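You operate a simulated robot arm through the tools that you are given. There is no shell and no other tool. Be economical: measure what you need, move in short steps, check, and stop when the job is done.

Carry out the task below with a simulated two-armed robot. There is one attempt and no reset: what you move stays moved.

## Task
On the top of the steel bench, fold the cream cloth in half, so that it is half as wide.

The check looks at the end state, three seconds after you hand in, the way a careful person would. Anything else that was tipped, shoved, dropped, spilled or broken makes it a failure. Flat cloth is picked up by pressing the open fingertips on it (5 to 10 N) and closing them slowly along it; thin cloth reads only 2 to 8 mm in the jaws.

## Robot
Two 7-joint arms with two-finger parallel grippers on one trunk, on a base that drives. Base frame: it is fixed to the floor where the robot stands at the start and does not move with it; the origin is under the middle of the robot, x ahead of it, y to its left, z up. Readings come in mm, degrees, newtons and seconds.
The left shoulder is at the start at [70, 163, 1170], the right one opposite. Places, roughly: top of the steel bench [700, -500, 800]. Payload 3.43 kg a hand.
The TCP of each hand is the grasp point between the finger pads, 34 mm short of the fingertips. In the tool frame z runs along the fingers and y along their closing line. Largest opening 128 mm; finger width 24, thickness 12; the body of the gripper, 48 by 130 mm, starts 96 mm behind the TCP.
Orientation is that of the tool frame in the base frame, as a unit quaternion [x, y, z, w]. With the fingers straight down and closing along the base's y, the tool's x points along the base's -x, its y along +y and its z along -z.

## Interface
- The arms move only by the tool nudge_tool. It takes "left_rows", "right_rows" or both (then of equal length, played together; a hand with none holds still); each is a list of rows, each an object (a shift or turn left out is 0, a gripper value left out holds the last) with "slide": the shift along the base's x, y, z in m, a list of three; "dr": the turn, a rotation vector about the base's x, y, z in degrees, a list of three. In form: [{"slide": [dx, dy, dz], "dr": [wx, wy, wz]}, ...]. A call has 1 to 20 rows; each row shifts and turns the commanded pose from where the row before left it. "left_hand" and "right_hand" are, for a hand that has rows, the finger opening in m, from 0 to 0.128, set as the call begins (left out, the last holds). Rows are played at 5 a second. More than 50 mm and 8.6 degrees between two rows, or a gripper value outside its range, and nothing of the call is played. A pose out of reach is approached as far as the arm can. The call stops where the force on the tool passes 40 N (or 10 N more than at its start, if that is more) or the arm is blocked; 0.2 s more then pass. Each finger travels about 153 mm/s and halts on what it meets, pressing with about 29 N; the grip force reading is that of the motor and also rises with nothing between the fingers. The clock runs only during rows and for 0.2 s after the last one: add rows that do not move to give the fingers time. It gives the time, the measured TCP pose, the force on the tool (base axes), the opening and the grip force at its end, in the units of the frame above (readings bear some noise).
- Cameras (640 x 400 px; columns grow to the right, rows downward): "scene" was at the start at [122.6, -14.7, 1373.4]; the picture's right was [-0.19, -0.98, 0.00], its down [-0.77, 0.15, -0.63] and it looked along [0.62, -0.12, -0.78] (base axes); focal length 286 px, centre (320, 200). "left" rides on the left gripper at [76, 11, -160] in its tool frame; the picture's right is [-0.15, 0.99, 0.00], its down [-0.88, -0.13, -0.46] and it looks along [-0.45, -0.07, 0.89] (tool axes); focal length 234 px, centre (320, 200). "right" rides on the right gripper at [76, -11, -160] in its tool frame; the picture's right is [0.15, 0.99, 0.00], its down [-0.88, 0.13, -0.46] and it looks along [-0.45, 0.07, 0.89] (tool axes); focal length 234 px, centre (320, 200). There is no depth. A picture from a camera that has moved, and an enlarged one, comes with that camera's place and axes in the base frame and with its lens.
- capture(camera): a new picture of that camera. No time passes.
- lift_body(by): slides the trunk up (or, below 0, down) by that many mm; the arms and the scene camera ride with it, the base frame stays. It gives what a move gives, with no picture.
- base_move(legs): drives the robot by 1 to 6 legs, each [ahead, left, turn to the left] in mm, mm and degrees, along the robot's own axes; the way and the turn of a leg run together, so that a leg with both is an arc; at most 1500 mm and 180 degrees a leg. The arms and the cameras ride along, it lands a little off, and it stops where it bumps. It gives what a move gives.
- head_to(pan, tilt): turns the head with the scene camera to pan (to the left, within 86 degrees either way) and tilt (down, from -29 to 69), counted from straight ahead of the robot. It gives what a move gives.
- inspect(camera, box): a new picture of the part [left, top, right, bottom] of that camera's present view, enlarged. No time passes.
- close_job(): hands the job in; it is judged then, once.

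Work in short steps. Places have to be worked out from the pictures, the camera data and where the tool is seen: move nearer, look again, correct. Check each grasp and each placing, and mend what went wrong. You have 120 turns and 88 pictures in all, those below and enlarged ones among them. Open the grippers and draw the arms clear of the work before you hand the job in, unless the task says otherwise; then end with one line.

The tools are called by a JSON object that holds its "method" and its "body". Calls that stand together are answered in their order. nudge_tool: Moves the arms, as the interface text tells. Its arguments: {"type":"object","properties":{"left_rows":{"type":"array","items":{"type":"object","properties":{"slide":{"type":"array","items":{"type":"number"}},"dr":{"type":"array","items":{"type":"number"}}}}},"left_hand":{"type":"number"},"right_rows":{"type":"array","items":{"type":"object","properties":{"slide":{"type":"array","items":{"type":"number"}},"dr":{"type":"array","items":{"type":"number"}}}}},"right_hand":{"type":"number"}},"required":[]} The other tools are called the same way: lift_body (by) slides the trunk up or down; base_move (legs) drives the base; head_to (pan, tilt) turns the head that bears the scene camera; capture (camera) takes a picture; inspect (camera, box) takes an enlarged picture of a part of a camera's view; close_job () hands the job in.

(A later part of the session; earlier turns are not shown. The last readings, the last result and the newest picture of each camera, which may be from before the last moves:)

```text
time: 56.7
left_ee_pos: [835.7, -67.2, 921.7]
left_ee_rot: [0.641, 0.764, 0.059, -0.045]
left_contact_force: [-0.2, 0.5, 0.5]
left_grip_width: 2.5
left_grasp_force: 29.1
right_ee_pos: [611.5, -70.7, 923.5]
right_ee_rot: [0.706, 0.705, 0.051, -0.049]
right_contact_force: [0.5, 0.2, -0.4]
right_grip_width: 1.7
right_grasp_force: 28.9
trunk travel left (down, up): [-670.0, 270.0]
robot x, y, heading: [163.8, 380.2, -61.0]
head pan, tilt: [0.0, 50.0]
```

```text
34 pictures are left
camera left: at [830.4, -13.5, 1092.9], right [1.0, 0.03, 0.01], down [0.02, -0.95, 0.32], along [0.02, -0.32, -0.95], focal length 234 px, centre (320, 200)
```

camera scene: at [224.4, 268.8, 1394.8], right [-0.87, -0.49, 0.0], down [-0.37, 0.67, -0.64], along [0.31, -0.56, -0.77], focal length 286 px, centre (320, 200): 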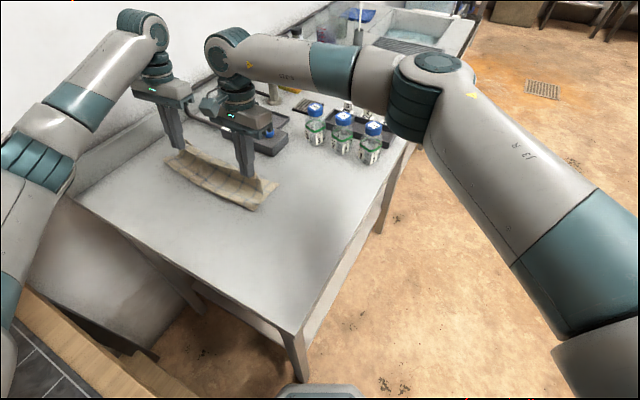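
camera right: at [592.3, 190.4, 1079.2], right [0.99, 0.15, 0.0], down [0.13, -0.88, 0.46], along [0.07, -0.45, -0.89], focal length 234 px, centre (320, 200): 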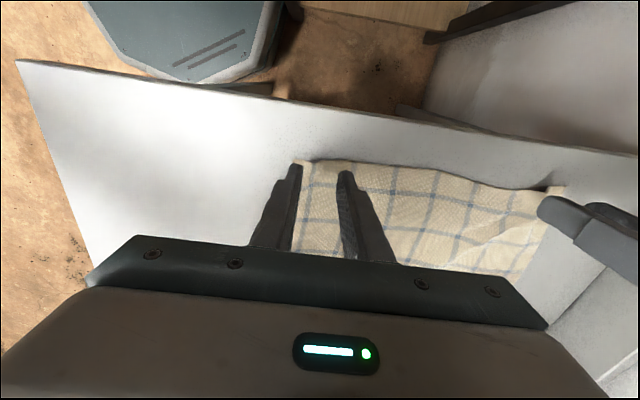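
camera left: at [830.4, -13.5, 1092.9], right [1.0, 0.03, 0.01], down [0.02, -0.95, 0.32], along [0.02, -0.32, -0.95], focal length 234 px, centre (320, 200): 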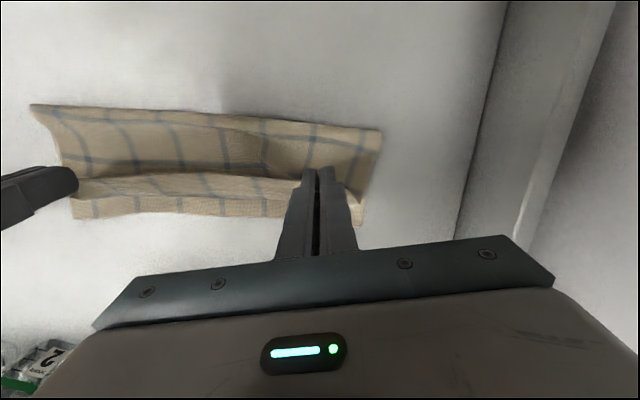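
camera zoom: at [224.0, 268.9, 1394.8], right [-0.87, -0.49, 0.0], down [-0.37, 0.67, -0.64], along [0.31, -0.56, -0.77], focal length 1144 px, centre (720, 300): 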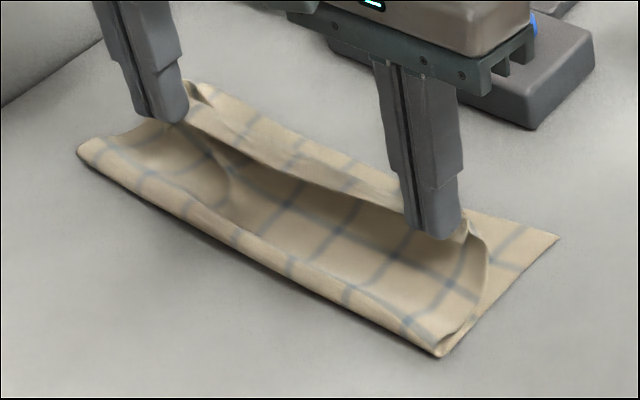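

Better: front 115 mm, back ~101 mm (want ~127). The belly of cloth over the fingers eats length, so the hands should lag ~20 mm (right) and ~35 mm (left). I'll retrace and refold with those lags.

{"method": "nudge_tool", "body": {"left_rows": [{"slide": [0, 0.0162, 0.012], "dr": [-2, 0, 0]}, {"slide": [0, 0.0162, 0.012], "dr": [-2, 0, 0]}, {"slide": [0, 0.0162, 0.011], "dr": [-2, 0, 0]}, {"slide": [0, 0.0162, 0.004], "dr": [-2, 0, 0]}, {"slide": [0, 0.018, 0]}, {"slide": [0, 0.018, -0.004]}, {"slide": [0, 0.018, -0.01]}, {"slide": [0, 0.02, -0.013]}, {}], "right_rows": [{"slide": [0, 0.0162, 0.012], "dr": [-2, 0, 0]}, {"slide": [0, 0.0162, 0.012], "dr": [-2, 0, 0]}, {"slide": [0, 0.0162, 0.011], "dr": [-2, 0, 0]}, {"slide": [0, 0.0162, 0.004], "dr": [-2, 0, 0]}, {"slide": [0, 0.018, 0]}, {"slide": [0, 0.018, -0.004]}, {"slide": [0, 0.018, -0.01]}, {"slide": [0, 0.018, -0.013]}, {}]}}

{"method": "nudge_tool", "body": {"left_rows": [{"slide": [0, -0.013, 0.01]}, {"slide": [0, -0.013, 0.008]}, {"slide": [0, -0.013, 0.004]}, {"slide": [0, -0.013, 0]}, {"slide": [0, -0.013, -0.004], "dr": [2, 0, 0]}, {"slide": [0, -0.013, -0.011], "dr": [2, 0, 0]}, {"slide": [0, -0.013, -0.012], "dr": [2, 0, 0]}, {"slide": [0, -0.012, -0.012], "dr": [2, 0, 0]}], "right_rows": [{"slide": [0, -0.014, 0.01]}, {"slide": [0, -0.014, 0.008]}, {"slide": [0, -0.014, 0.004]}, {"slide": [0, -0.014, 0]}, {"slide": [0, -0.014, -0.004], "dr": [2, 0, 0]}, {"slide": [0, -0.014, -0.011], "dr": [2, 0, 0]}, {"slide": [0, -0.014, -0.012], "dr": [2, 0, 0]}, {"slide": [0, -0.014, -0.012], "dr": [2, 0, 0]}]}}

{"method": "inspect", "body": {"camera": "scene", "box": [150, 125, 290, 225]}}

{"method": "capture", "body": {"camera": "left"}}

```text
time: 58.7
left_ee_pos: [837.7, 73.4, 936.0]
left_ee_rot: [0.643, 0.766, 0.005, 0.0]
left_contact_force: [-1.5, 0.7, 0.0]
left_grip_width: 2.4
left_grasp_force: 28.8
right_ee_pos: [611.5, 67.2, 935.6]
right_ee_rot: [0.707, 0.707, 0.0, 0.001]
right_contact_force: [1.7, 1.0, -0.7]
right_grip_width: 1.7
right_grasp_force: 28.8
trunk travel left (down, up): [-670.0, 270.0]
robot x, y, heading: [162.4, 385.4, -60.8]
head pan, tilt: [0.0, 50.0]
```

```text
time: 60.5
left_ee_pos: [833.3, -30.6, 918.1]
left_ee_rot: [0.64, 0.765, 0.059, -0.045]
left_contact_force: [0.7, -0.2, -0.1]
left_grip_width: 2.4
left_grasp_force: 28.9
right_ee_pos: [611.9, -44.8, 918.0]
right_ee_rot: [0.705, 0.705, 0.05, -0.048]
right_contact_force: [0.6, 0.3, -0.6]
right_grip_width: 2.0
right_grasp_force: 28.9
trunk travel left (down, up): [-670.0, 270.0]
robot x, y, heading: [166.1, 384.0, -60.9]
head pan, tilt: [0.0, 50.0]
```

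```text
4.00 times, centred on (220, 175) of scene
camera zoom: at [224.4, 269.4, 1394.8], right [-0.87, -0.49, 0.0], down [-0.37, 0.67, -0.64], along [0.31, -0.56, -0.77], focal length 1144 px, centre (720, 300)
```

zoom: 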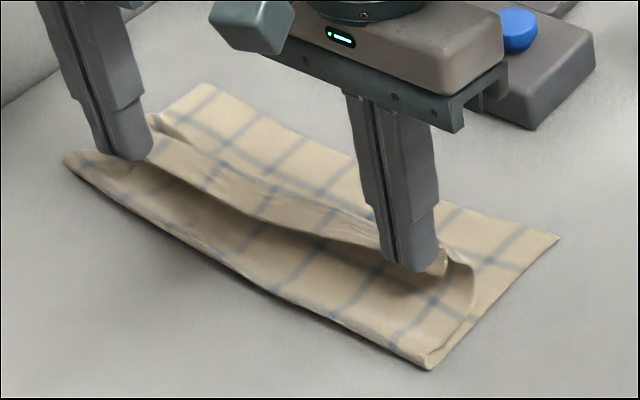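

```text
32 pictures are left
camera left: at [828.9, 22.4, 1088.4], right [1.0, 0.03, 0.01], down [0.02, -0.95, 0.32], along [0.02, -0.32, -0.95], focal length 234 px, centre (320, 200)
```

left: 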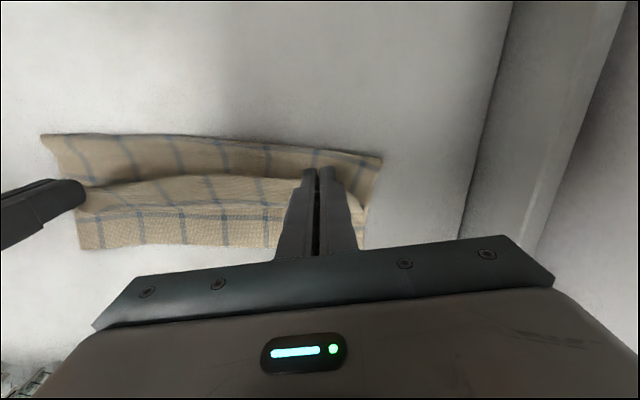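

Front crease is now right (126 mm); the back is still ~20 mm short because that end never fully unrolled. I'll take both hands back nearly flat, then refold lower still.

{"method": "nudge_tool", "body": {"left_rows": [{"slide": [0, 0.0172, 0.013], "dr": [-2, 0, 0]}, {"slide": [0, 0.0192, 0.01], "dr": [-2, 0, 0]}, {"slide": [0, 0.0212, 0.004], "dr": [-2, 0, 0]}, {"slide": [0, 0.0212, 0], "dr": [-2, 0, 0]}, {"slide": [0, 0.02, -0.007]}, {"slide": [0, 0.02, -0.015]}, {"slide": [0, 0.02, -0.018]}, {"slide": [0, 0.008, -0.006]}, {}], "right_rows": [{"slide": [0, 0.0182, 0.013], "dr": [-2, 0, 0]}, {"slide": [0, 0.0202, 0.01], "dr": [-2, 0, 0]}, {"slide": [0, 0.0222, 0.004], "dr": [-2, 0, 0]}, {"slide": [0, 0.0222, 0], "dr": [-2, 0, 0]}, {"slide": [0, 0.022, -0.007]}, {"slide": [0, 0.022, -0.015]}, {"slide": [0, 0.02, -0.018]}, {"slide": [0, 0.006, -0.006]}, {}]}}

{"method": "capture", "body": {"camera": "left"}}

```text
time: 62.5
left_ee_pos: [834.8, 116.0, 901.9]
left_ee_rot: [0.643, 0.766, 0.004, -0.001]
left_contact_force: [-0.4, -0.6, 0.0]
left_grip_width: 2.5
left_grasp_force: 29.1
right_ee_pos: [611.8, 109.4, 899.6]
right_ee_rot: [0.707, 0.707, 0.0, 0.002]
right_contact_force: [0.6, 0.1, 0.7]
right_grip_width: 1.8
right_grasp_force: 29.2
trunk travel left (down, up): [-670.0, 270.0]
robot x, y, heading: [168.0, 382.7, -61.1]
head pan, tilt: [0.0, 50.0]
```

```text
31 pictures are left
camera left: at [829.5, 192.1, 1062.9], right [1.0, 0.03, 0.01], down [0.02, -0.89, 0.45], along [0.02, -0.45, -0.89], focal length 234 px, centre (320, 200)
```

left: 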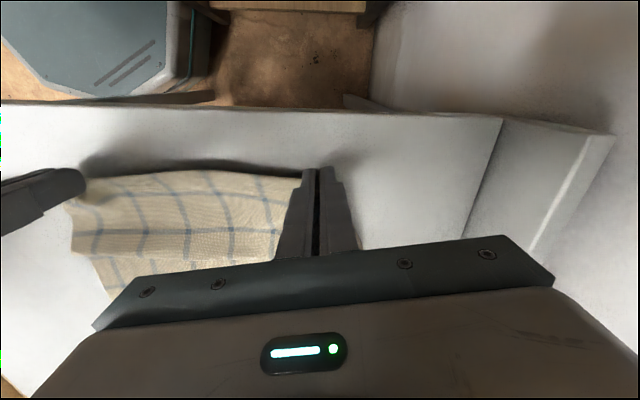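

Stretch the edge a few mm outward to flatten it fully, then refold along the lower path.

{"method": "nudge_tool", "body": {"left_rows": [{"slide": [0, 0.004, -0.003]}, {"slide": [0, 0.004, -0.003]}, {}, {"slide": [0, -0.019, 0.02]}, {"slide": [0, -0.02, 0.014]}, {"slide": [0, -0.02, 0.009]}, {"slide": [0, -0.02, 0.004]}, {"slide": [0, -0.02, 0]}, {"slide": [0, -0.0212, -0.002], "dr": [2, 0, 0]}, {"slide": [0, -0.0182, -0.006], "dr": [2, 0, 0]}, {"slide": [0, -0.0152, -0.008], "dr": [2, 0, 0]}, {"slide": [0, -0.0132, -0.008], "dr": [2, 0, 0]}], "right_rows": [{"slide": [0, 0.005, -0.003]}, {"slide": [0, 0.004, -0.003]}, {}, {"slide": [0, -0.0195, 0.02]}, {"slide": [0, -0.0205, 0.014]}, {"slide": [0, -0.0205, 0.009]}, {"slide": [0, -0.0205, 0.004]}, {"slide": [0, -0.0205, 0]}, {"slide": [0, -0.0217, -0.002], "dr": [2, 0, 0]}, {"slide": [0, -0.0187, -0.006], "dr": [2, 0, 0]}, {"slide": [0, -0.0157, -0.008], "dr": [2, 0, 0]}, {"slide": [0, -0.0137, -0.008], "dr": [2, 0, 0]}]}}

{"method": "inspect", "body": {"camera": "scene", "box": [150, 125, 290, 225]}}

{"method": "capture", "body": {"camera": "left"}}

```text
time: 65.1
left_ee_pos: [835.2, -42.3, 915.3]
left_ee_rot: [0.641, 0.764, 0.057, -0.045]
left_contact_force: [-0.1, -0.3, -0.5]
left_grip_width: 2.4
left_grasp_force: 28.8
right_ee_pos: [611.0, -55.6, 916.7]
right_ee_rot: [0.705, 0.705, 0.05, -0.049]
right_contact_force: [0.8, 0.0, 0.4]
right_grip_width: 1.6
right_grasp_force: 28.9
trunk travel left (down, up): [-670.0, 270.0]
robot x, y, heading: [163.1, 382.9, -60.9]
head pan, tilt: [0.0, 50.0]
```

```text
4.00 times, centred on (220, 175) of scene
camera zoom: at [224.1, 269.3, 1394.8], right [-0.87, -0.49, 0.0], down [-0.37, 0.67, -0.64], along [0.31, -0.56, -0.77], focal length 1144 px, centre (720, 300)
```

zoom: 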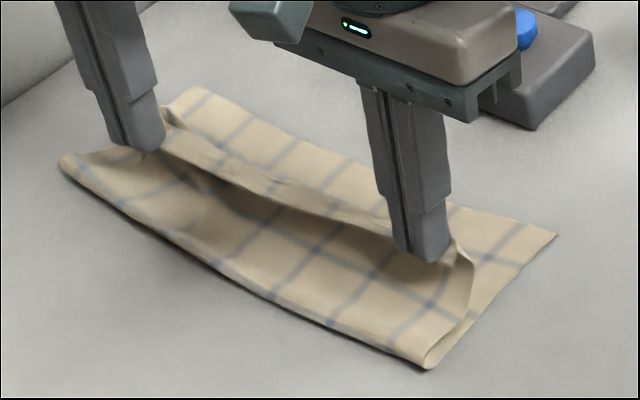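

```text
29 pictures are left
camera left: at [830.9, 10.5, 1086.5], right [1.0, 0.03, 0.01], down [0.02, -0.95, 0.32], along [0.02, -0.32, -0.95], focal length 234 px, centre (320, 200)
```

left: 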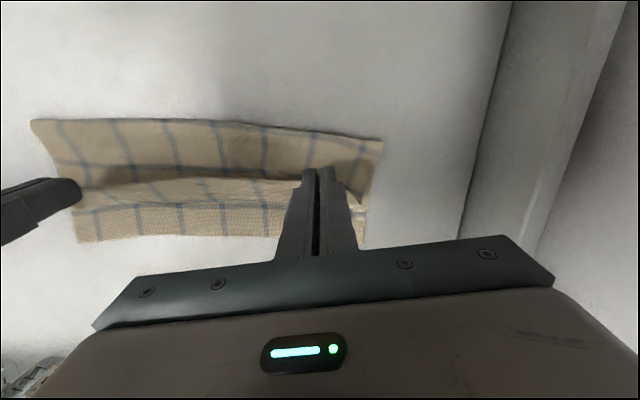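

Front is right at 127 mm; back ~110 mm plus a raised loop that will flatten outward. I'll complete the landing just above the bench with hem aligned to the right edge.

{"method": "nudge_tool", "body": {"left_rows": [{"slide": [0, -0.0142, -0.006], "dr": [2, 0, 0]}, {"slide": [0, -0.0142, -0.006], "dr": [2, 0, 0]}, {"slide": [0, -0.0142, -0.005], "dr": [2, 0, 0]}, {"slide": [0, -0.0142, -0.004], "dr": [2, 0, 0]}, {"slide": [0, -0.0132, -0.003]}], "right_rows": [{"slide": [0, -0.013, -0.007], "dr": [2, 0, 0]}, {"slide": [0, -0.013, -0.006], "dr": [2, 0, 0]}, {"slide": [0, -0.013, -0.005], "dr": [2, 0, 0]}, {"slide": [0, -0.013, -0.004], "dr": [2, 0, 0]}, {"slide": [0, -0.0118, -0.003]}]}}

{"method": "inspect", "body": {"camera": "scene", "box": [150, 125, 290, 225]}}

{"method": "capture", "body": {"camera": "left"}}

```text
time: 66.3
left_ee_pos: [833.4, -111.7, 891.8]
left_ee_rot: [0.636, 0.758, 0.11, -0.09]
left_contact_force: [-1.0, 1.1, 0.8]
left_grip_width: 2.3
left_grasp_force: 29.3
right_ee_pos: [610.6, -116.3, 891.3]
right_ee_rot: [0.701, 0.7, 0.099, -0.097]
right_contact_force: [0.2, -0.3, 0.6]
right_grip_width: 1.7
right_grasp_force: 28.9
trunk travel left (down, up): [-670.0, 270.0]
robot x, y, heading: [165.7, 381.0, -61.0]
head pan, tilt: [0.0, 50.0]
```

```text
4.00 times, centred on (220, 175) of scene
camera zoom: at [223.8, 270.9, 1395.0], right [-0.87, -0.49, 0.0], down [-0.37, 0.67, -0.64], along [0.31, -0.56, -0.77], focal length 1144 px, centre (720, 300)
```

zoom: 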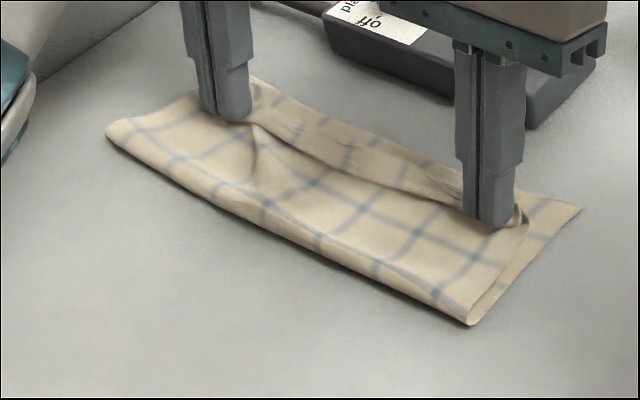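

```text
27 pictures are left
camera left: at [829.0, -83.0, 1067.5], right [1.0, 0.03, 0.01], down [0.02, -0.98, 0.19], along [0.02, -0.19, -0.98], focal length 234 px, centre (320, 200)
```

left: 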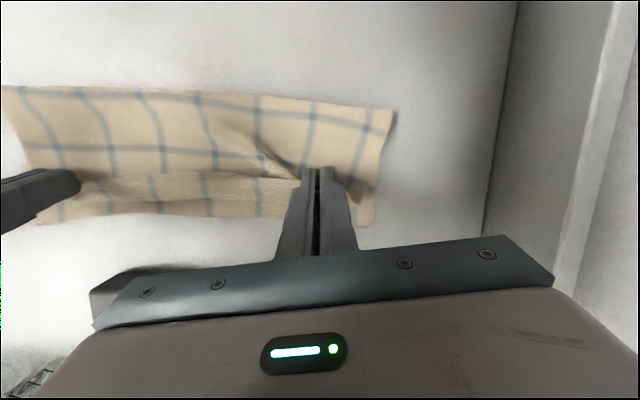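

The cloth's belly got trapped under the fingers and dragged the whole cloth ~28 mm toward −y (right edge now ≈ −150). I'll lift ~45 mm and move further −y to pull the belly straight, then check again.

{"method": "nudge_tool", "body": {"left_rows": [{"slide": [0, 0, 0.014]}, {"slide": [0, -0.004, 0.013]}, {"slide": [0, -0.008, 0.01]}, {"slide": [0, -0.01, 0.004]}, {"slide": [0, -0.008, -0.002]}], "right_rows": [{"slide": [0, 0, 0.014]}, {"slide": [0, -0.004, 0.013]}, {"slide": [0, -0.008, 0.01]}, {"slide": [0, -0.01, 0.004]}, {"slide": [0, -0.008, -0.002]}]}}

{"method": "inspect", "body": {"camera": "scene", "box": [150, 125, 290, 225]}}

{"method": "capture", "body": {"camera": "left"}}

```text
time: 67.5
left_ee_pos: [834.8, -134.1, 930.9]
left_ee_rot: [0.636, 0.758, 0.11, -0.09]
left_contact_force: [0.1, 0.6, 0.7]
left_grip_width: 2.1
left_grasp_force: 28.7
left hand out of reach, approached as far as the arm can: row 5
right_ee_pos: [612.2, -146.8, 930.5]
right_ee_rot: [0.701, 0.7, 0.098, -0.098]
right_contact_force: [0.8, 0.0, -0.3]
right_grip_width: 1.5
right_grasp_force: 29.3
trunk travel left (down, up): [-670.0, 270.0]
robot x, y, heading: [162.5, 382.3, -60.9]
head pan, tilt: [0.0, 50.0]
```

```text
4.00 times, centred on (220, 175) of scene
camera zoom: at [226.0, 271.4, 1394.9], right [-0.87, -0.49, 0.0], down [-0.37, 0.67, -0.64], along [0.31, -0.56, -0.77], focal length 1144 px, centre (720, 300)
```

zoom: 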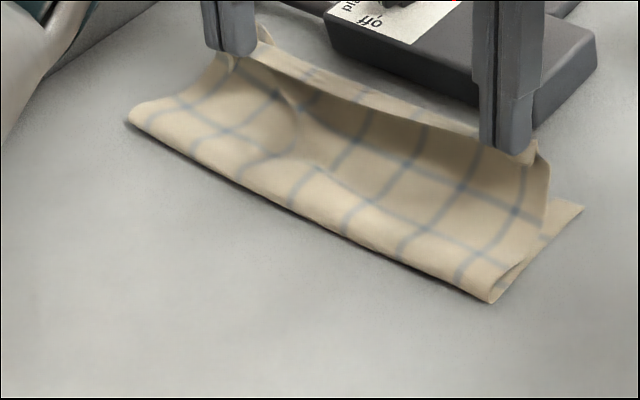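

```text
25 pictures are left
camera left: at [831.1, -105.8, 1106.4], right [1.0, 0.03, 0.01], down [0.02, -0.98, 0.19], along [0.02, -0.19, -0.98], focal length 234 px, centre (320, 200)
```

left: 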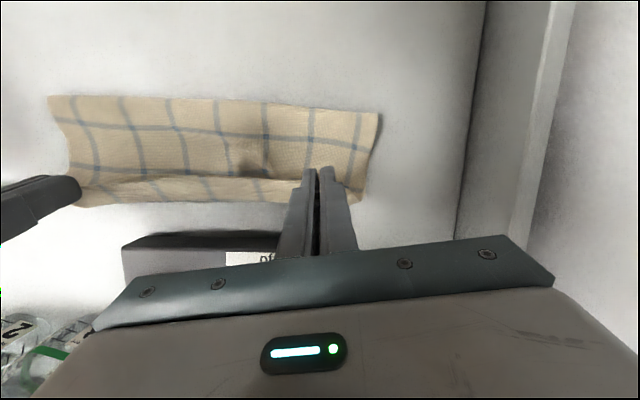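

The left arm's reach ends here and pulling further only peels the crease. Better plan: unroll again, refold low, then release from ~25 mm while the crease is right and let the springy hem fall outward. First unroll fully.

{"method": "nudge_tool", "body": {"left_rows": [{"slide": [0, 0.0196, 0.008], "dr": [-2, 0, 0]}, {"slide": [0, 0.0196, 0.008], "dr": [-2, 0, 0]}, {"slide": [0, 0.0196, 0.006], "dr": [-2, 0, 0]}, {"slide": [0, 0.0196, 0.004], "dr": [-2, 0, 0]}, {"slide": [0, 0.0196, 0], "dr": [-2, 0, 0]}, {"slide": [0, 0.0196, 0], "dr": [-2, 0, 0]}, {"slide": [0, 0.0196, -0.004], "dr": [-2, 0, 0]}, {"slide": [0, 0.0196, -0.006], "dr": [-2, 0, 0]}, {"slide": [0, 0.0196, -0.005]}, {"slide": [0, 0.02, -0.018]}, {"slide": [0, 0.02, -0.018]}, {"slide": [0, 0.016, -0.008]}, {}], "right_rows": [{"slide": [0, 0.0204, 0.008], "dr": [-2, 0, 0]}, {"slide": [0, 0.0204, 0.008], "dr": [-2, 0, 0]}, {"slide": [0, 0.0204, 0.006], "dr": [-2, 0, 0]}, {"slide": [0, 0.0204, 0.004], "dr": [-2, 0, 0]}, {"slide": [0, 0.0204, 0], "dr": [-2, 0, 0]}, {"slide": [0, 0.0204, 0], "dr": [-2, 0, 0]}, {"slide": [0, 0.0204, -0.004], "dr": [-2, 0, 0]}, {"slide": [0, 0.0204, -0.006], "dr": [-2, 0, 0]}, {"slide": [0, 0.0204, -0.005]}, {"slide": [0, 0.02, -0.018]}, {"slide": [0, 0.02, -0.018]}, {"slide": [0, 0.016, -0.008]}, {}]}}

{"method": "capture", "body": {"camera": "left"}}

```text
time: 70.3
left_ee_pos: [833.4, 96.4, 900.6]
left_ee_rot: [0.642, 0.767, 0.003, 0.0]
left_contact_force: [-1.0, -0.5, 0.3]
left_grip_width: 2.7
left_grasp_force: 28.8
right_ee_pos: [609.8, 91.6, 895.7]
right_ee_rot: [0.707, 0.707, 0.001, 0.002]
right_contact_force: [-0.2, 0.1, 0.1]
right_grip_width: 1.6
right_grasp_force: 29.5
trunk travel left (down, up): [-670.0, 270.0]
robot x, y, heading: [165.9, 383.0, -61.0]
head pan, tilt: [0.0, 50.0]
```

```text
24 pictures are left
camera left: at [829.6, 172.7, 1061.8], right [1.0, 0.03, 0.01], down [0.02, -0.89, 0.45], along [0.02, -0.45, -0.89], focal length 234 px, centre (320, 200)
```

left: 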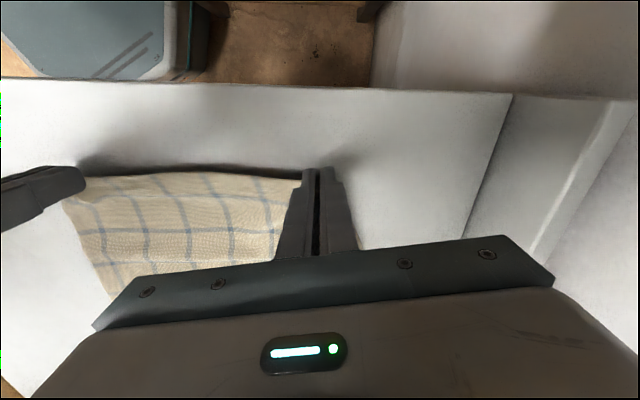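

Flat again. I'll now drag the whole cloth +y by ~35 mm while low (straightens it and restores reach), then refold on the low path.

{"method": "nudge_tool", "body": {"left_rows": [{"slide": [0, 0.006, -0.006]}, {"slide": [0, 0.008, -0.003]}, {"slide": [0, 0.008, 0]}, {"slide": [0, 0.008, 0]}, {"slide": [0, 0.008, 0]}, {}], "right_rows": [{"slide": [0, 0.006, -0.002]}, {"slide": [0, 0.008, -0.002]}, {"slide": [0, 0.008, 0]}, {"slide": [0, 0.008, 0]}, {"slide": [0, 0.009, 0]}, {}]}}

{"method": "nudge_tool", "body": {"left_rows": [{"slide": [0, -0.019, 0.022]}, {"slide": [0, -0.02, 0.016]}, {"slide": [0, -0.02, 0.01]}, {"slide": [0, -0.02, 0.004]}, {"slide": [0, -0.02, 0]}, {"slide": [0, -0.02, -0.002], "dr": [2, 0, 0]}, {"slide": [0, -0.017, -0.006], "dr": [2, 0, 0]}, {"slide": [0, -0.014, -0.008], "dr": [2, 0, 0]}, {"slide": [0, -0.012, -0.006], "dr": [2, 0, 0]}], "right_rows": [{"slide": [0, -0.0195, 0.02]}, {"slide": [0, -0.0205, 0.016]}, {"slide": [0, -0.0205, 0.01]}, {"slide": [0, -0.0205, 0.004]}, {"slide": [0, -0.0205, 0]}, {"slide": [0, -0.0217, -0.002], "dr": [2, 0, 0]}, {"slide": [0, -0.0187, -0.006], "dr": [2, 0, 0]}, {"slide": [0, -0.0157, -0.008], "dr": [2, 0, 0]}, {"slide": [0, -0.0137, -0.006], "dr": [2, 0, 0]}]}}

{"method": "inspect", "body": {"camera": "scene", "box": [140, 135, 280, 235]}}

{"method": "capture", "body": {"camera": "left"}}

```text
time: 71.7
left_ee_pos: [833.5, 135.0, 890.2]
left_ee_rot: [0.642, 0.767, 0.004, 0.0]
left_contact_force: [0.1, -0.2, -0.9]
left_grip_width: 2.2
left_grasp_force: 29.1
right_ee_pos: [611.5, 130.1, 894.8]
right_ee_rot: [0.707, 0.707, 0.0, 0.002]
right_contact_force: [0.5, -0.6, 0.9]
right_grip_width: 2.1
right_grasp_force: 29.0
trunk travel left (down, up): [-670.0, 270.0]
robot x, y, heading: [165.5, 384.8, -60.8]
head pan, tilt: [0.0, 50.0]
```

```text
time: 73.7
left_ee_pos: [835.1, -24.5, 921.8]
left_ee_rot: [0.64, 0.765, 0.058, -0.045]
left_contact_force: [-0.3, -0.4, 0.1]
left_grip_width: 2.5
left_grasp_force: 29.3
right_ee_pos: [611.2, -40.5, 918.9]
right_ee_rot: [0.705, 0.706, 0.05, -0.048]
right_contact_force: [1.1, 0.0, 0.0]
right_grip_width: 1.7
right_grasp_force: 28.5
trunk travel left (down, up): [-670.0, 270.0]
robot x, y, heading: [162.1, 381.2, -60.9]
head pan, tilt: [0.0, 50.0]
```

```text
4.00 times, centred on (210, 185) of scene
camera zoom: at [224.2, 269.6, 1394.8], right [-0.87, -0.49, 0.0], down [-0.37, 0.67, -0.64], along [0.31, -0.56, -0.77], focal length 1144 px, centre (760, 260)
```

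zoom: 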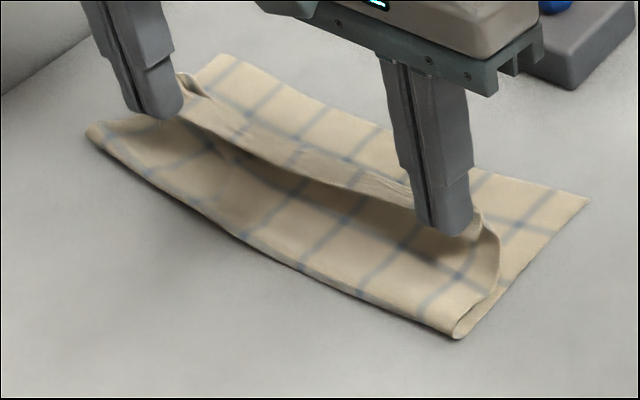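

```text
22 pictures are left
camera left: at [830.9, 26.8, 1092.5], right [1.0, 0.03, 0.01], down [0.02, -0.95, 0.32], along [0.02, -0.32, -0.95], focal length 234 px, centre (320, 200)
```

left: 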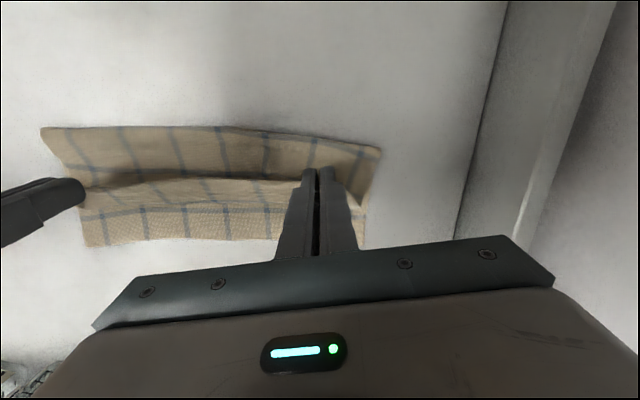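

Crease is good (front 130 mm; 119 mm under the left hand, only the far corner droops). Now advance at about 25–30 mm height, so the belly doesn't rub, and stop short of the edge to release.

{"method": "nudge_tool", "body": {"left_rows": [{"slide": [0, -0.0142, -0.003], "dr": [2, 0, 0]}, {"slide": [0, -0.0142, -0.003], "dr": [2, 0, 0]}, {"slide": [0, -0.0142, -0.002], "dr": [2, 0, 0]}, {"slide": [0, -0.0142, -0.002], "dr": [2, 0, 0]}, {"slide": [0, -0.012, -0.002]}], "right_rows": [{"slide": [0, -0.0132, -0.003], "dr": [2, 0, 0]}, {"slide": [0, -0.0132, -0.003], "dr": [2, 0, 0]}, {"slide": [0, -0.0132, -0.002], "dr": [2, 0, 0]}, {"slide": [0, -0.0132, -0.002], "dr": [2, 0, 0]}, {"slide": [0, -0.012, 0]}]}}

{"method": "inspect", "body": {"camera": "scene", "box": [140, 125, 300, 235]}}

```text
time: 74.9
left_ee_pos: [832.6, -96.3, 907.1]
left_ee_rot: [0.635, 0.759, 0.11, -0.09]
left_contact_force: [0.2, 0.1, 0.3]
left_grip_width: 2.4
left_grasp_force: 29.6
right_ee_pos: [611.4, -106.3, 910.4]
right_ee_rot: [0.701, 0.7, 0.099, -0.098]
right_contact_force: [0.2, -0.2, 0.8]
right_grip_width: 1.5
right_grasp_force: 29.4
trunk travel left (down, up): [-670.0, 270.0]
robot x, y, heading: [162.0, 383.2, -60.9]
head pan, tilt: [0.0, 50.0]
```

```text
3.64 times, centred on (220, 180) of scene
camera zoom: at [224.0, 270.8, 1394.9], right [-0.87, -0.49, 0.0], down [-0.37, 0.67, -0.64], along [0.31, -0.56, -0.77], focal length 1040 px, centre (684, 273)
```

zoom: 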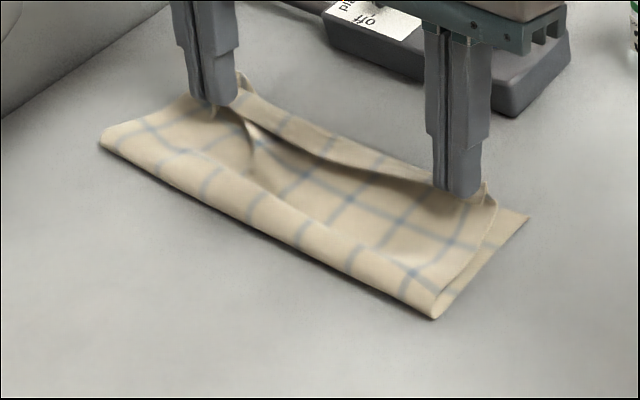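

The crease got pulled again (−12). Geometry says the tips must be down (h≈8) by y≈−80 with the remaining ~30 mm belly released to spring outward. Unroll once more, then refold with that profile.

{"method": "nudge_tool", "body": {"left_rows": [{"slide": [0, 0.0188, 0.01], "dr": [-2, 0, 0]}, {"slide": [0, 0.0188, 0.01], "dr": [-2, 0, 0]}, {"slide": [0, 0.0188, 0.008], "dr": [-2, 0, 0]}, {"slide": [0, 0.0188, 0.006], "dr": [-2, 0, 0]}, {"slide": [0, 0.0188, 0.003], "dr": [-2, 0, 0]}, {"slide": [0, 0.0188, 0], "dr": [-2, 0, 0]}, {"slide": [0, 0.0188, 0], "dr": [-2, 0, 0]}, {"slide": [0, 0.0188, 0], "dr": [-2, 0, 0]}, {"slide": [0, 0.0188, 0]}, {"slide": [0, 0.018, -0.016]}, {"slide": [0, 0.018, -0.018]}, {"slide": [0, 0.014, -0.01]}, {}], "right_rows": [{"slide": [0, 0.0193, 0.009], "dr": [-2, 0, 0]}, {"slide": [0, 0.0193, 0.009], "dr": [-2, 0, 0]}, {"slide": [0, 0.0193, 0.008], "dr": [-2, 0, 0]}, {"slide": [0, 0.0193, 0.005], "dr": [-2, 0, 0]}, {"slide": [0, 0.0193, 0.003], "dr": [-2, 0, 0]}, {"slide": [0, 0.0193, 0], "dr": [-2, 0, 0]}, {"slide": [0, 0.0193, 0], "dr": [-2, 0, 0]}, {"slide": [0, 0.0193, 0], "dr": [-2, 0, 0]}, {"slide": [0, 0.0193, 0]}, {"slide": [0, 0.018, -0.016]}, {"slide": [0, 0.018, -0.018]}, {"slide": [0, 0.014, -0.01]}, {}]}}

```text
time: 77.7
left_ee_pos: [834.7, 124.4, 900.5]
left_ee_rot: [0.642, 0.767, 0.003, -0.002]
left_contact_force: [-0.2, -0.6, 0.4]
left_grip_width: 2.4
left_grasp_force: 28.8
right_ee_pos: [613.5, 119.8, 902.3]
right_ee_rot: [0.707, 0.707, 0.0, 0.001]
right_contact_force: [0.5, -0.4, 0.2]
right_grip_width: 1.9
right_grasp_force: 29.5
trunk travel left (down, up): [-670.0, 270.0]
robot x, y, heading: [166.5, 381.9, -60.9]
head pan, tilt: [0.0, 50.0]
```

Stretch slightly, then refold with early lowering to h≈9 at y≈−76 (left) / −86 (right).

{"method": "nudge_tool", "body": {"left_rows": [{"slide": [0, 0.005, -0.003]}, {"slide": [0, 0.004, -0.002]}, {"slide": [0, -0.018, 0.016]}, {"slide": [0, -0.02, 0.014]}, {"slide": [0, -0.02, 0.009]}, {"slide": [0, -0.02, 0.003]}, {"slide": [0, -0.02, 0]}, {"slide": [0, -0.0189, -0.002], "dr": [1.5, 0, 0]}, {"slide": [0, -0.0169, -0.005], "dr": [1.5, 0, 0]}, {"slide": [0, -0.0189, -0.005], "dr": [1.5, 0, 0]}, {"slide": [0, -0.0129, -0.006], "dr": [1.5, 0, 0]}, {"slide": [0, -0.0129, -0.007], "dr": [1.5, 0, 0]}, {"slide": [0, -0.0129, -0.007], "dr": [1.5, 0, 0]}, {"slide": [0, -0.0129, -0.006], "dr": [1.5, 0, 0]}, {"slide": [0, -0.0109, -0.005], "dr": [1.5, 0, 0]}], "right_rows": [{"slide": [0, 0.005, -0.004]}, {"slide": [0, 0.005, -0.002]}, {"slide": [0, -0.0184, 0.016]}, {"slide": [0, -0.0204, 0.014]}, {"slide": [0, -0.0204, 0.009]}, {"slide": [0, -0.0204, 0.003]}, {"slide": [0, -0.0204, 0]}, {"slide": [0, -0.0193, -0.002], "dr": [1.5, 0, 0]}, {"slide": [0, -0.0173, -0.005], "dr": [1.5, 0, 0]}, {"slide": [0, -0.0193, -0.005], "dr": [1.5, 0, 0]}, {"slide": [0, -0.0133, -0.006], "dr": [1.5, 0, 0]}, {"slide": [0, -0.0133, -0.007], "dr": [1.5, 0, 0]}, {"slide": [0, -0.0133, -0.007], "dr": [1.5, 0, 0]}, {"slide": [0, -0.0133, -0.006], "dr": [1.5, 0, 0]}, {"slide": [0, -0.0113, -0.005], "dr": [1.5, 0, 0]}]}}

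{"method": "inspect", "body": {"camera": "scene", "box": [140, 125, 300, 235]}}

{"method": "capture", "body": {"camera": "left"}}

```text
time: 80.9
left_ee_pos: [832.0, -83.2, 894.3]
left_ee_rot: [0.638, 0.762, 0.084, -0.067]
left_contact_force: [-1.0, 0.1, 1.3]
left_grip_width: 2.2
left_grasp_force: 29.3
right_ee_pos: [609.1, -93.3, 893.9]
right_ee_rot: [0.703, 0.703, 0.075, -0.073]
right_contact_force: [-0.1, -0.6, -0.1]
right_grip_width: 1.3
right_grasp_force: 29.0
trunk travel left (down, up): [-670.0, 270.0]
robot x, y, heading: [164.8, 379.0, -60.9]
head pan, tilt: [0.0, 50.0]
```

```text
3.64 times, centred on (220, 180) of scene
camera zoom: at [224.0, 269.7, 1394.9], right [-0.87, -0.49, 0.0], down [-0.37, 0.67, -0.64], along [0.31, -0.56, -0.77], focal length 1040 px, centre (684, 273)
```

zoom: 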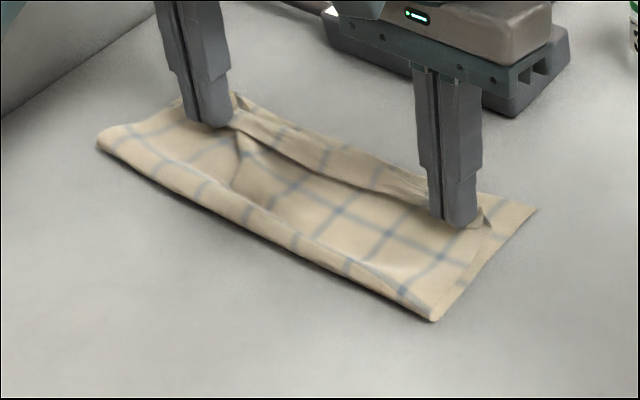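

```text
19 pictures are left
camera left: at [827.8, -43.6, 1068.5], right [1.0, 0.03, 0.01], down [0.02, -0.97, 0.25], along [0.02, -0.25, -0.97], focal length 234 px, centre (320, 200)
```

left: 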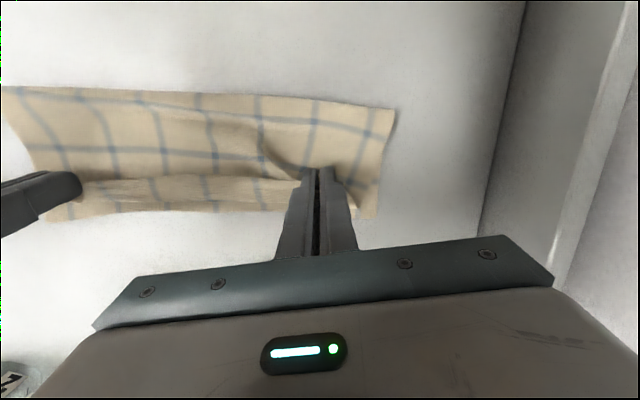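

Front 115 mm, back ~101 mm, with loop slack. I'll release here and see how the hem relaxes.

{"method": "nudge_tool", "body": {"left_rows": [{}, {}, {"slide": [0, 0, 0.01]}, {"slide": [0, -0.002, 0.02]}, {"slide": [0, -0.005, 0.04]}, {"slide": [0, 0, 0.05]}, {"slide": [0, 0.02, 0.045]}, {"slide": [0, 0.045, 0.02]}, {"slide": [0, 0.045, 0.02]}, {"slide": [0, 0.045, 0]}], "right_rows": [{}, {}, {"slide": [0, 0, 0.01]}, {"slide": [0, -0.002, 0.02]}, {"slide": [0, -0.005, 0.04]}, {"slide": [0, 0, 0.05]}, {"slide": [0, 0, 0.045]}, {"slide": [-0.03, -0.01, 0.03]}, {"slide": [-0.04, -0.01, 0.02]}, {"slide": [-0.04, -0.01, 0]}], "left_hand": 0.025, "right_hand": 0.025}}

{"method": "inspect", "body": {"camera": "scene", "box": [120, 105, 320, 245]}}

```text
time: 83.1
left_ee_pos: [829.1, 68.7, 1098.7]
left_ee_rot: [0.639, 0.762, 0.085, -0.067]
left_contact_force: [0.5, -0.8, -0.4]
left_grip_width: 25.0
left_grasp_force: 0.1
right_ee_pos: [499.0, -125.4, 1112.2]
right_ee_rot: [0.703, 0.703, 0.074, -0.072]
right_contact_force: [-0.3, 0.7, -0.6]
right_grip_width: 25.1
right_grasp_force: 0.1
trunk travel left (down, up): [-670.0, 270.0]
robot x, y, heading: [162.8, 381.7, -60.6]
head pan, tilt: [0.0, 50.0]
```

```text
2.86 times, centred on (220, 175) of scene
camera zoom: at [223.3, 272.2, 1395.1], right [-0.87, -0.49, 0.0], down [-0.37, 0.67, -0.64], along [0.31, -0.56, -0.77], focal length 817 px, centre (606, 271)
```

zoom: 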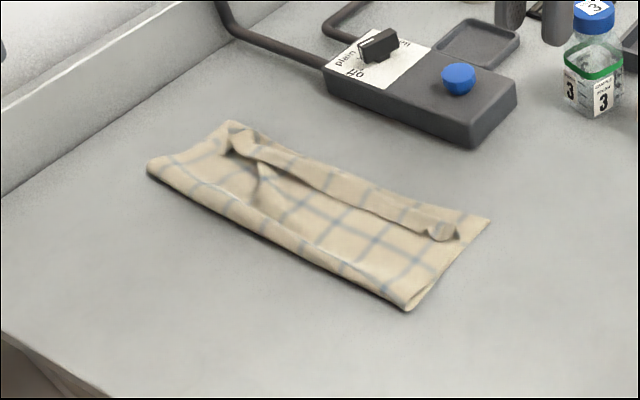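

Very good: folded, with only the hem flap (~35 mm) curled back on top (hem at y≈−73, its bend at ≈−105, bottom edge −109 to −123). I'll unfold that flap by sweeping upright spread fingers under the hem toward −y. First pose both hands above at y≈−48.

{"method": "nudge_tool", "body": {"left_rows": [{"slide": [-0.0073, -0.0195, -0.03], "dr": [-2, 0, -1.7]}, {"slide": [-0.0073, -0.0195, -0.03], "dr": [-2, 0, -1.7]}, {"slide": [-0.0073, -0.0195, -0.03], "dr": [-2, 0, -1.7]}, {"slide": [-0.0073, -0.0195, -0.03], "dr": [-2, 0, -1.7]}, {"slide": [-0.0073, -0.0195, -0.03], "dr": [-2, 0, -1.7]}, {"slide": [-0.0073, -0.0195, -0.03], "dr": [-2, 0, -1.7]}, {}], "right_rows": [{"slide": [0.0235, 0.013, -0.032], "dr": [-2, 0, 0]}, {"slide": [0.0235, 0.013, -0.032], "dr": [-2, 0, 0]}, {"slide": [0.0235, 0.013, -0.032], "dr": [-2, 0, 0]}, {"slide": [0.0235, 0.013, -0.032], "dr": [-2, 0, 0]}, {"slide": [0.0235, 0.013, -0.032], "dr": [-2, 0, 0]}, {"slide": [0.0235, 0.013, -0.032], "dr": [-2, 0, 0]}, {}], "left_hand": 0.085, "right_hand": 0.085}}

{"method": "capture", "body": {"camera": "left"}}

{"method": "capture", "body": {"camera": "right"}}

```text
time: 84.7
left_ee_pos: [788.0, -50.9, 922.4]
left_ee_rot: [0.708, 0.706, 0.009, 0.009]
left_contact_force: [-1.3, 0.3, 0.5]
left_grip_width: 85.1
left_grasp_force: 0.0
right_ee_pos: [643.1, -51.6, 917.0]
right_ee_rot: [0.707, 0.707, 0.0, 0.002]
right_contact_force: [-0.7, -0.8, 0.5]
right_grip_width: 85.0
right_grasp_force: 0.0
trunk travel left (down, up): [-670.0, 270.0]
robot x, y, heading: [166.1, 381.1, -60.8]
head pan, tilt: [0.0, 50.0]
```

```text
17 pictures are left
camera left: at [794.4, 25.3, 1083.3], right [0.99, -0.15, 0.02], down [-0.14, -0.88, 0.45], along [-0.04, -0.45, -0.89], focal length 234 px, centre (320, 200)
```

left: 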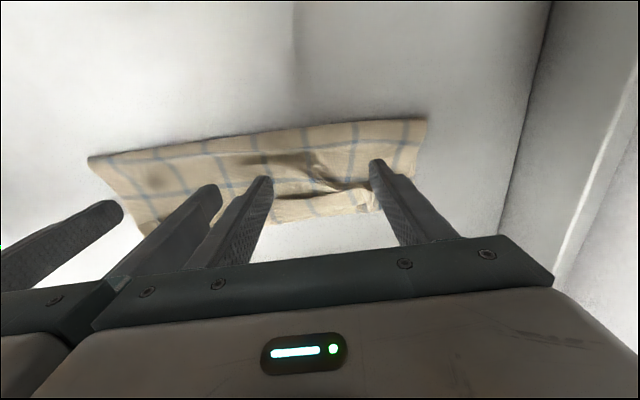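

```text
16 pictures are left
camera right: at [630.3, 22.8, 1076.0], right [0.99, 0.15, 0.0], down [0.13, -0.88, 0.46], along [0.07, -0.45, -0.89], focal length 234 px, centre (320, 200)
```

right: 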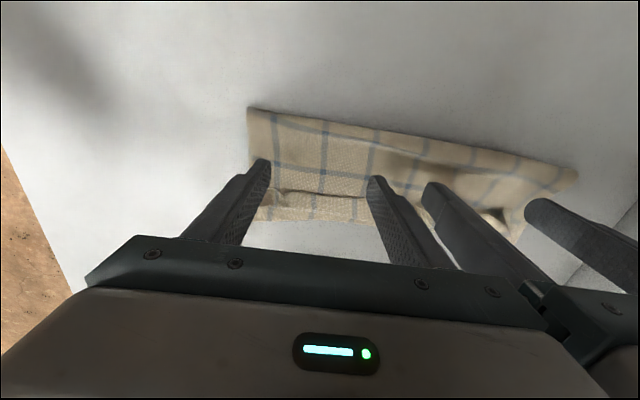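

Hem seen at y≈−81, just ahead of the fingers. Lower to skim the top layer, then plow toward −y while rising.

{"method": "nudge_tool", "body": {"left_rows": [{"slide": [0, 0, -0.012]}, {"slide": [0, 0, -0.011]}, {"slide": [0, 0, -0.0095]}], "right_rows": [{"slide": [0, 0, -0.01]}, {"slide": [0, 0, -0.01]}, {"slide": [0, 0, -0.0075]}]}}

```text
time: 85.5
left_ee_pos: [789.2, -51.7, 887.6]
left_ee_rot: [0.707, 0.707, 0.009, 0.007]
left_contact_force: [-0.1, -0.4, 0.5]
left_grip_width: 84.8
left_grasp_force: 0.1
right_ee_pos: [643.7, -50.3, 889.1]
right_ee_rot: [0.707, 0.707, 0.0, 0.001]
right_contact_force: [0.0, 0.1, 0.6]
right_grip_width: 85.0
right_grasp_force: 0.0
trunk travel left (down, up): [-670.0, 270.0]
robot x, y, heading: [164.3, 380.4, -60.9]
head pan, tilt: [0.0, 50.0]
```

No contact load yet; tips are ~3–4 mm above the bench plane. Sweep −y with a rising profile.

{"method": "nudge_tool", "body": {"left_rows": [{"slide": [0, -0.007, 0]}, {"slide": [0, -0.007, 0]}, {"slide": [0, -0.007, 0]}, {"slide": [0, -0.007, 0.002]}, {"slide": [0, -0.008, 0.004]}, {"slide": [0, -0.008, 0.005]}, {"slide": [0, -0.009, 0.005]}, {"slide": [0, -0.01, 0.004]}, {"slide": [0, -0.01, 0]}], "right_rows": [{"slide": [0, -0.007, -0.001]}, {"slide": [0, -0.007, 0]}, {"slide": [0, -0.007, 0]}, {"slide": [0, -0.007, 0.002]}, {"slide": [0, -0.008, 0.004]}, {"slide": [0, -0.008, 0.005]}, {"slide": [0, -0.009, 0.005]}, {"slide": [0, -0.01, 0.004]}, {"slide": [0, -0.01, 0]}]}}

{"method": "inspect", "body": {"camera": "scene", "box": [120, 105, 320, 245]}}

```text
time: 87.5
left_ee_pos: [788.6, -122.5, 906.7]
left_ee_rot: [0.707, 0.707, 0.01, 0.007]
left_contact_force: [0.2, -0.9, -0.3]
left_grip_width: 84.9
left_grasp_force: 0.1
right_ee_pos: [643.7, -123.7, 909.2]
right_ee_rot: [0.707, 0.707, 0.0, 0.0]
right_contact_force: [0.2, -0.8, 0.4]
right_grip_width: 85.0
right_grasp_force: 0.1
trunk travel left (down, up): [-670.0, 270.0]
robot x, y, heading: [160.9, 382.4, -61.0]
head pan, tilt: [0.0, 50.0]
```

```text
2.86 times, centred on (220, 175) of scene
camera zoom: at [224.2, 270.3, 1394.9], right [-0.87, -0.49, 0.0], down [-0.37, 0.67, -0.64], along [0.31, -0.56, -0.77], focal length 817 px, centre (606, 271)
```

zoom: 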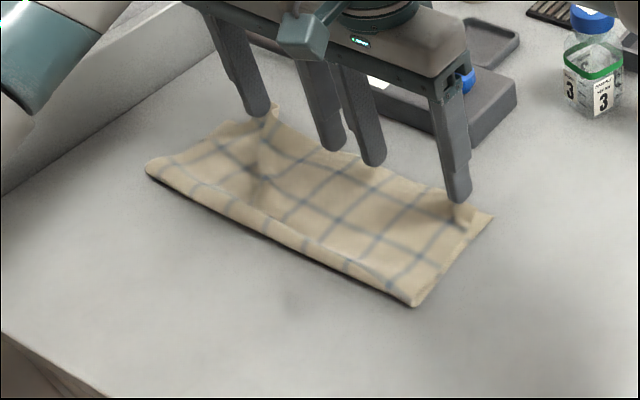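

The flap has unfolded flat. Lift straight up and away, then look.

{"method": "nudge_tool", "body": {"left_rows": [{"slide": [0, -0.004, 0.01]}, {"slide": [0, 0, 0.02]}, {"slide": [0, 0, 0.04]}, {"slide": [0, 0, 0.045]}, {"slide": [0, 0.03, 0.04]}, {"slide": [0, 0.045, 0.02]}, {"slide": [0, 0.045, 0.02]}, {"slide": [0, 0.045, 0]}], "right_rows": [{"slide": [0, -0.004, 0.01]}, {"slide": [0, 0, 0.02]}, {"slide": [0, 0, 0.04]}, {"slide": [0, 0, 0.045]}, {"slide": [0, 0, 0.045]}, {"slide": [-0.04, 0, 0.02]}, {"slide": [-0.048, 0, 0.01]}, {"slide": [-0.048, 0, 0]}]}}

{"method": "inspect", "body": {"camera": "scene", "box": [120, 105, 320, 245]}}

{"method": "capture", "body": {"camera": "left"}}

```text
time: 89.3
left_ee_pos: [788.6, 39.4, 1102.7]
left_ee_rot: [0.707, 0.707, 0.01, 0.009]
left_contact_force: [-0.9, -0.3, 1.3]
left_grip_width: 85.2
left_grasp_force: 0.0
right_ee_pos: [504.7, -123.7, 1102.0]
right_ee_rot: [0.707, 0.707, -0.001, 0.003]
right_contact_force: [0.8, 0.7, 0.8]
right_grip_width: 84.9
right_grasp_force: 0.0
trunk travel left (down, up): [-670.0, 270.0]
robot x, y, heading: [162.6, 383.6, -60.8]
head pan, tilt: [0.0, 50.0]
```

```text
2.86 times, centred on (220, 175) of scene
camera zoom: at [222.8, 272.7, 1395.2], right [-0.87, -0.49, 0.0], down [-0.37, 0.67, -0.64], along [0.31, -0.56, -0.77], focal length 817 px, centre (606, 271)
```

zoom: 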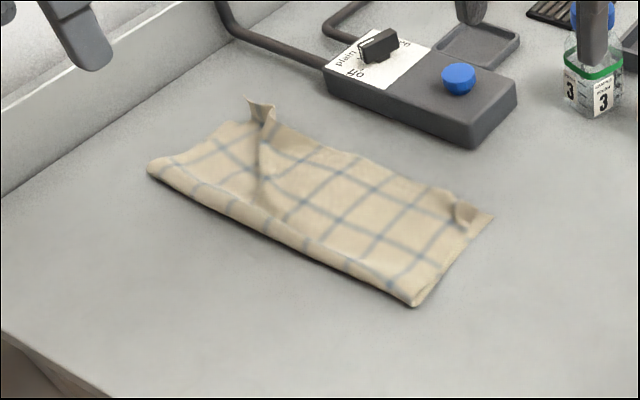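

```text
13 pictures are left
camera left: at [795.0, 115.4, 1264.9], right [0.99, -0.15, 0.03], down [-0.14, -0.88, 0.45], along [-0.04, -0.45, -0.89], focal length 234 px, centre (320, 200)
```

left: 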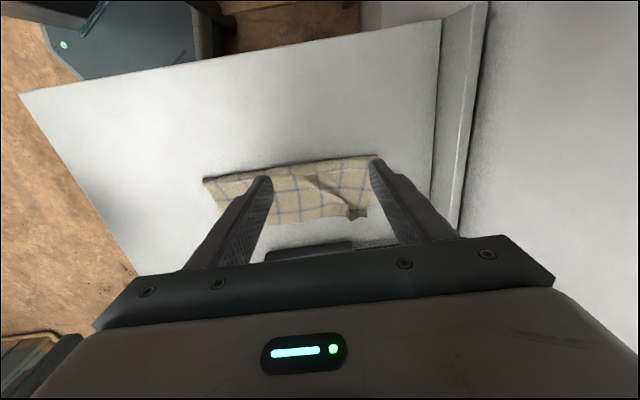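

Nearly done: the hem is flat except the far corner (sticking up, with a diagonal ripple) and a small curl at the near corner. Zoom on both.

{"method": "inspect", "body": {"camera": "scene", "box": [160, 130, 300, 220]}}

{"method": "inspect", "body": {"camera": "left", "box": [190, 140, 390, 250]}}

```text
4.44 times, centred on (230, 175) of scene
camera zoom: at [222.8, 272.7, 1395.2], right [-0.87, -0.49, 0.0], down [-0.37, 0.67, -0.64], along [0.31, -0.56, -0.77], focal length 1271 px, centre (720, 311)
```

zoom: 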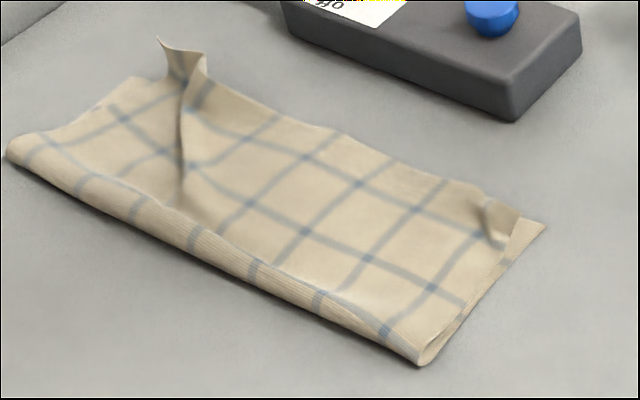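

```text
3.20 times, centred on (290, 195) of left
camera zoom: at [795.0, 115.4, 1264.9], right [0.99, -0.15, 0.03], down [-0.14, -0.88, 0.45], along [-0.04, -0.45, -0.89], focal length 749 px, centre (416, 216)
```

zoom: 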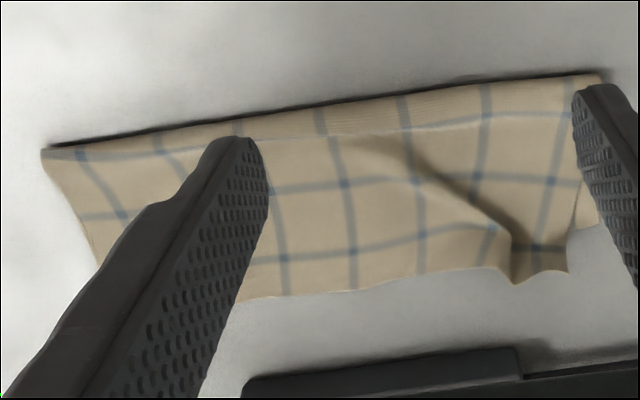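

The fold itself is nearly flat; total width ≈125 mm. The far corner has a small pleat and the near corner a small curl. I'll press each corner with closed fingertips and draw them outward to smooth; first move above them.

{"method": "nudge_tool", "body": {"left_rows": [{"slide": [0.012, -0.032, 0]}, {"slide": [0.012, -0.032, -0.02]}, {"slide": [0.012, -0.032, -0.03]}, {"slide": [0.012, -0.032, -0.03]}, {"slide": [0.011, -0.031, -0.03]}, {"slide": [0, 0, -0.04]}, {"slide": [0, 0, -0.04]}], "right_rows": [{"slide": [0.018, 0.003, 0]}, {"slide": [0.018, 0.003, -0.02]}, {"slide": [0.018, 0.003, -0.03]}, {"slide": [0.018, 0.003, -0.03]}, {"slide": [0.018, 0.002, -0.03]}, {"slide": [0, 0, -0.04]}, {"slide": [0, 0, -0.04]}], "left_hand": 0.0, "right_hand": 0.0}}

{"method": "capture", "body": {"camera": "left"}}

{"method": "capture", "body": {"camera": "right"}}

```text
time: 90.9
left_ee_pos: [849.9, -123.5, 911.3]
left_ee_rot: [0.707, 0.707, 0.009, 0.008]
left_contact_force: [-0.1, 0.0, 0.6]
left_grip_width: 0.1
left_grasp_force: 29.4
right_ee_pos: [592.7, -114.5, 906.7]
right_ee_rot: [0.707, 0.707, 0.0, 0.002]
right_contact_force: [0.3, -0.2, 0.2]
right_grip_width: 0.1
right_grasp_force: 29.4
trunk travel left (down, up): [-670.0, 270.0]
robot x, y, heading: [163.8, 386.0, -60.7]
head pan, tilt: [0.0, 50.0]
```

```text
10 pictures are left
camera left: at [855.8, -48.9, 1073.1], right [0.99, -0.15, 0.02], down [-0.14, -0.88, 0.45], along [-0.05, -0.45, -0.89], focal length 234 px, centre (320, 200)
```

left: 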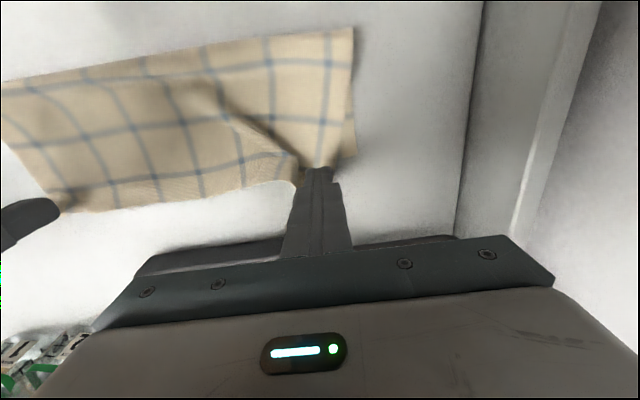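

```text
9 pictures are left
camera right: at [580.8, -40.2, 1065.2], right [0.99, 0.15, 0.0], down [0.13, -0.88, 0.46], along [0.07, -0.45, -0.89], focal length 234 px, centre (320, 200)
```

right: 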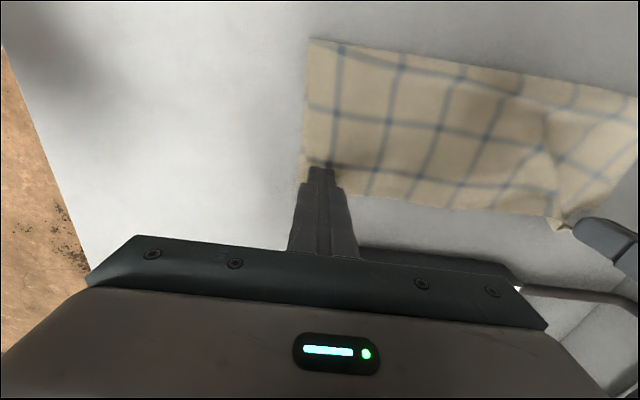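

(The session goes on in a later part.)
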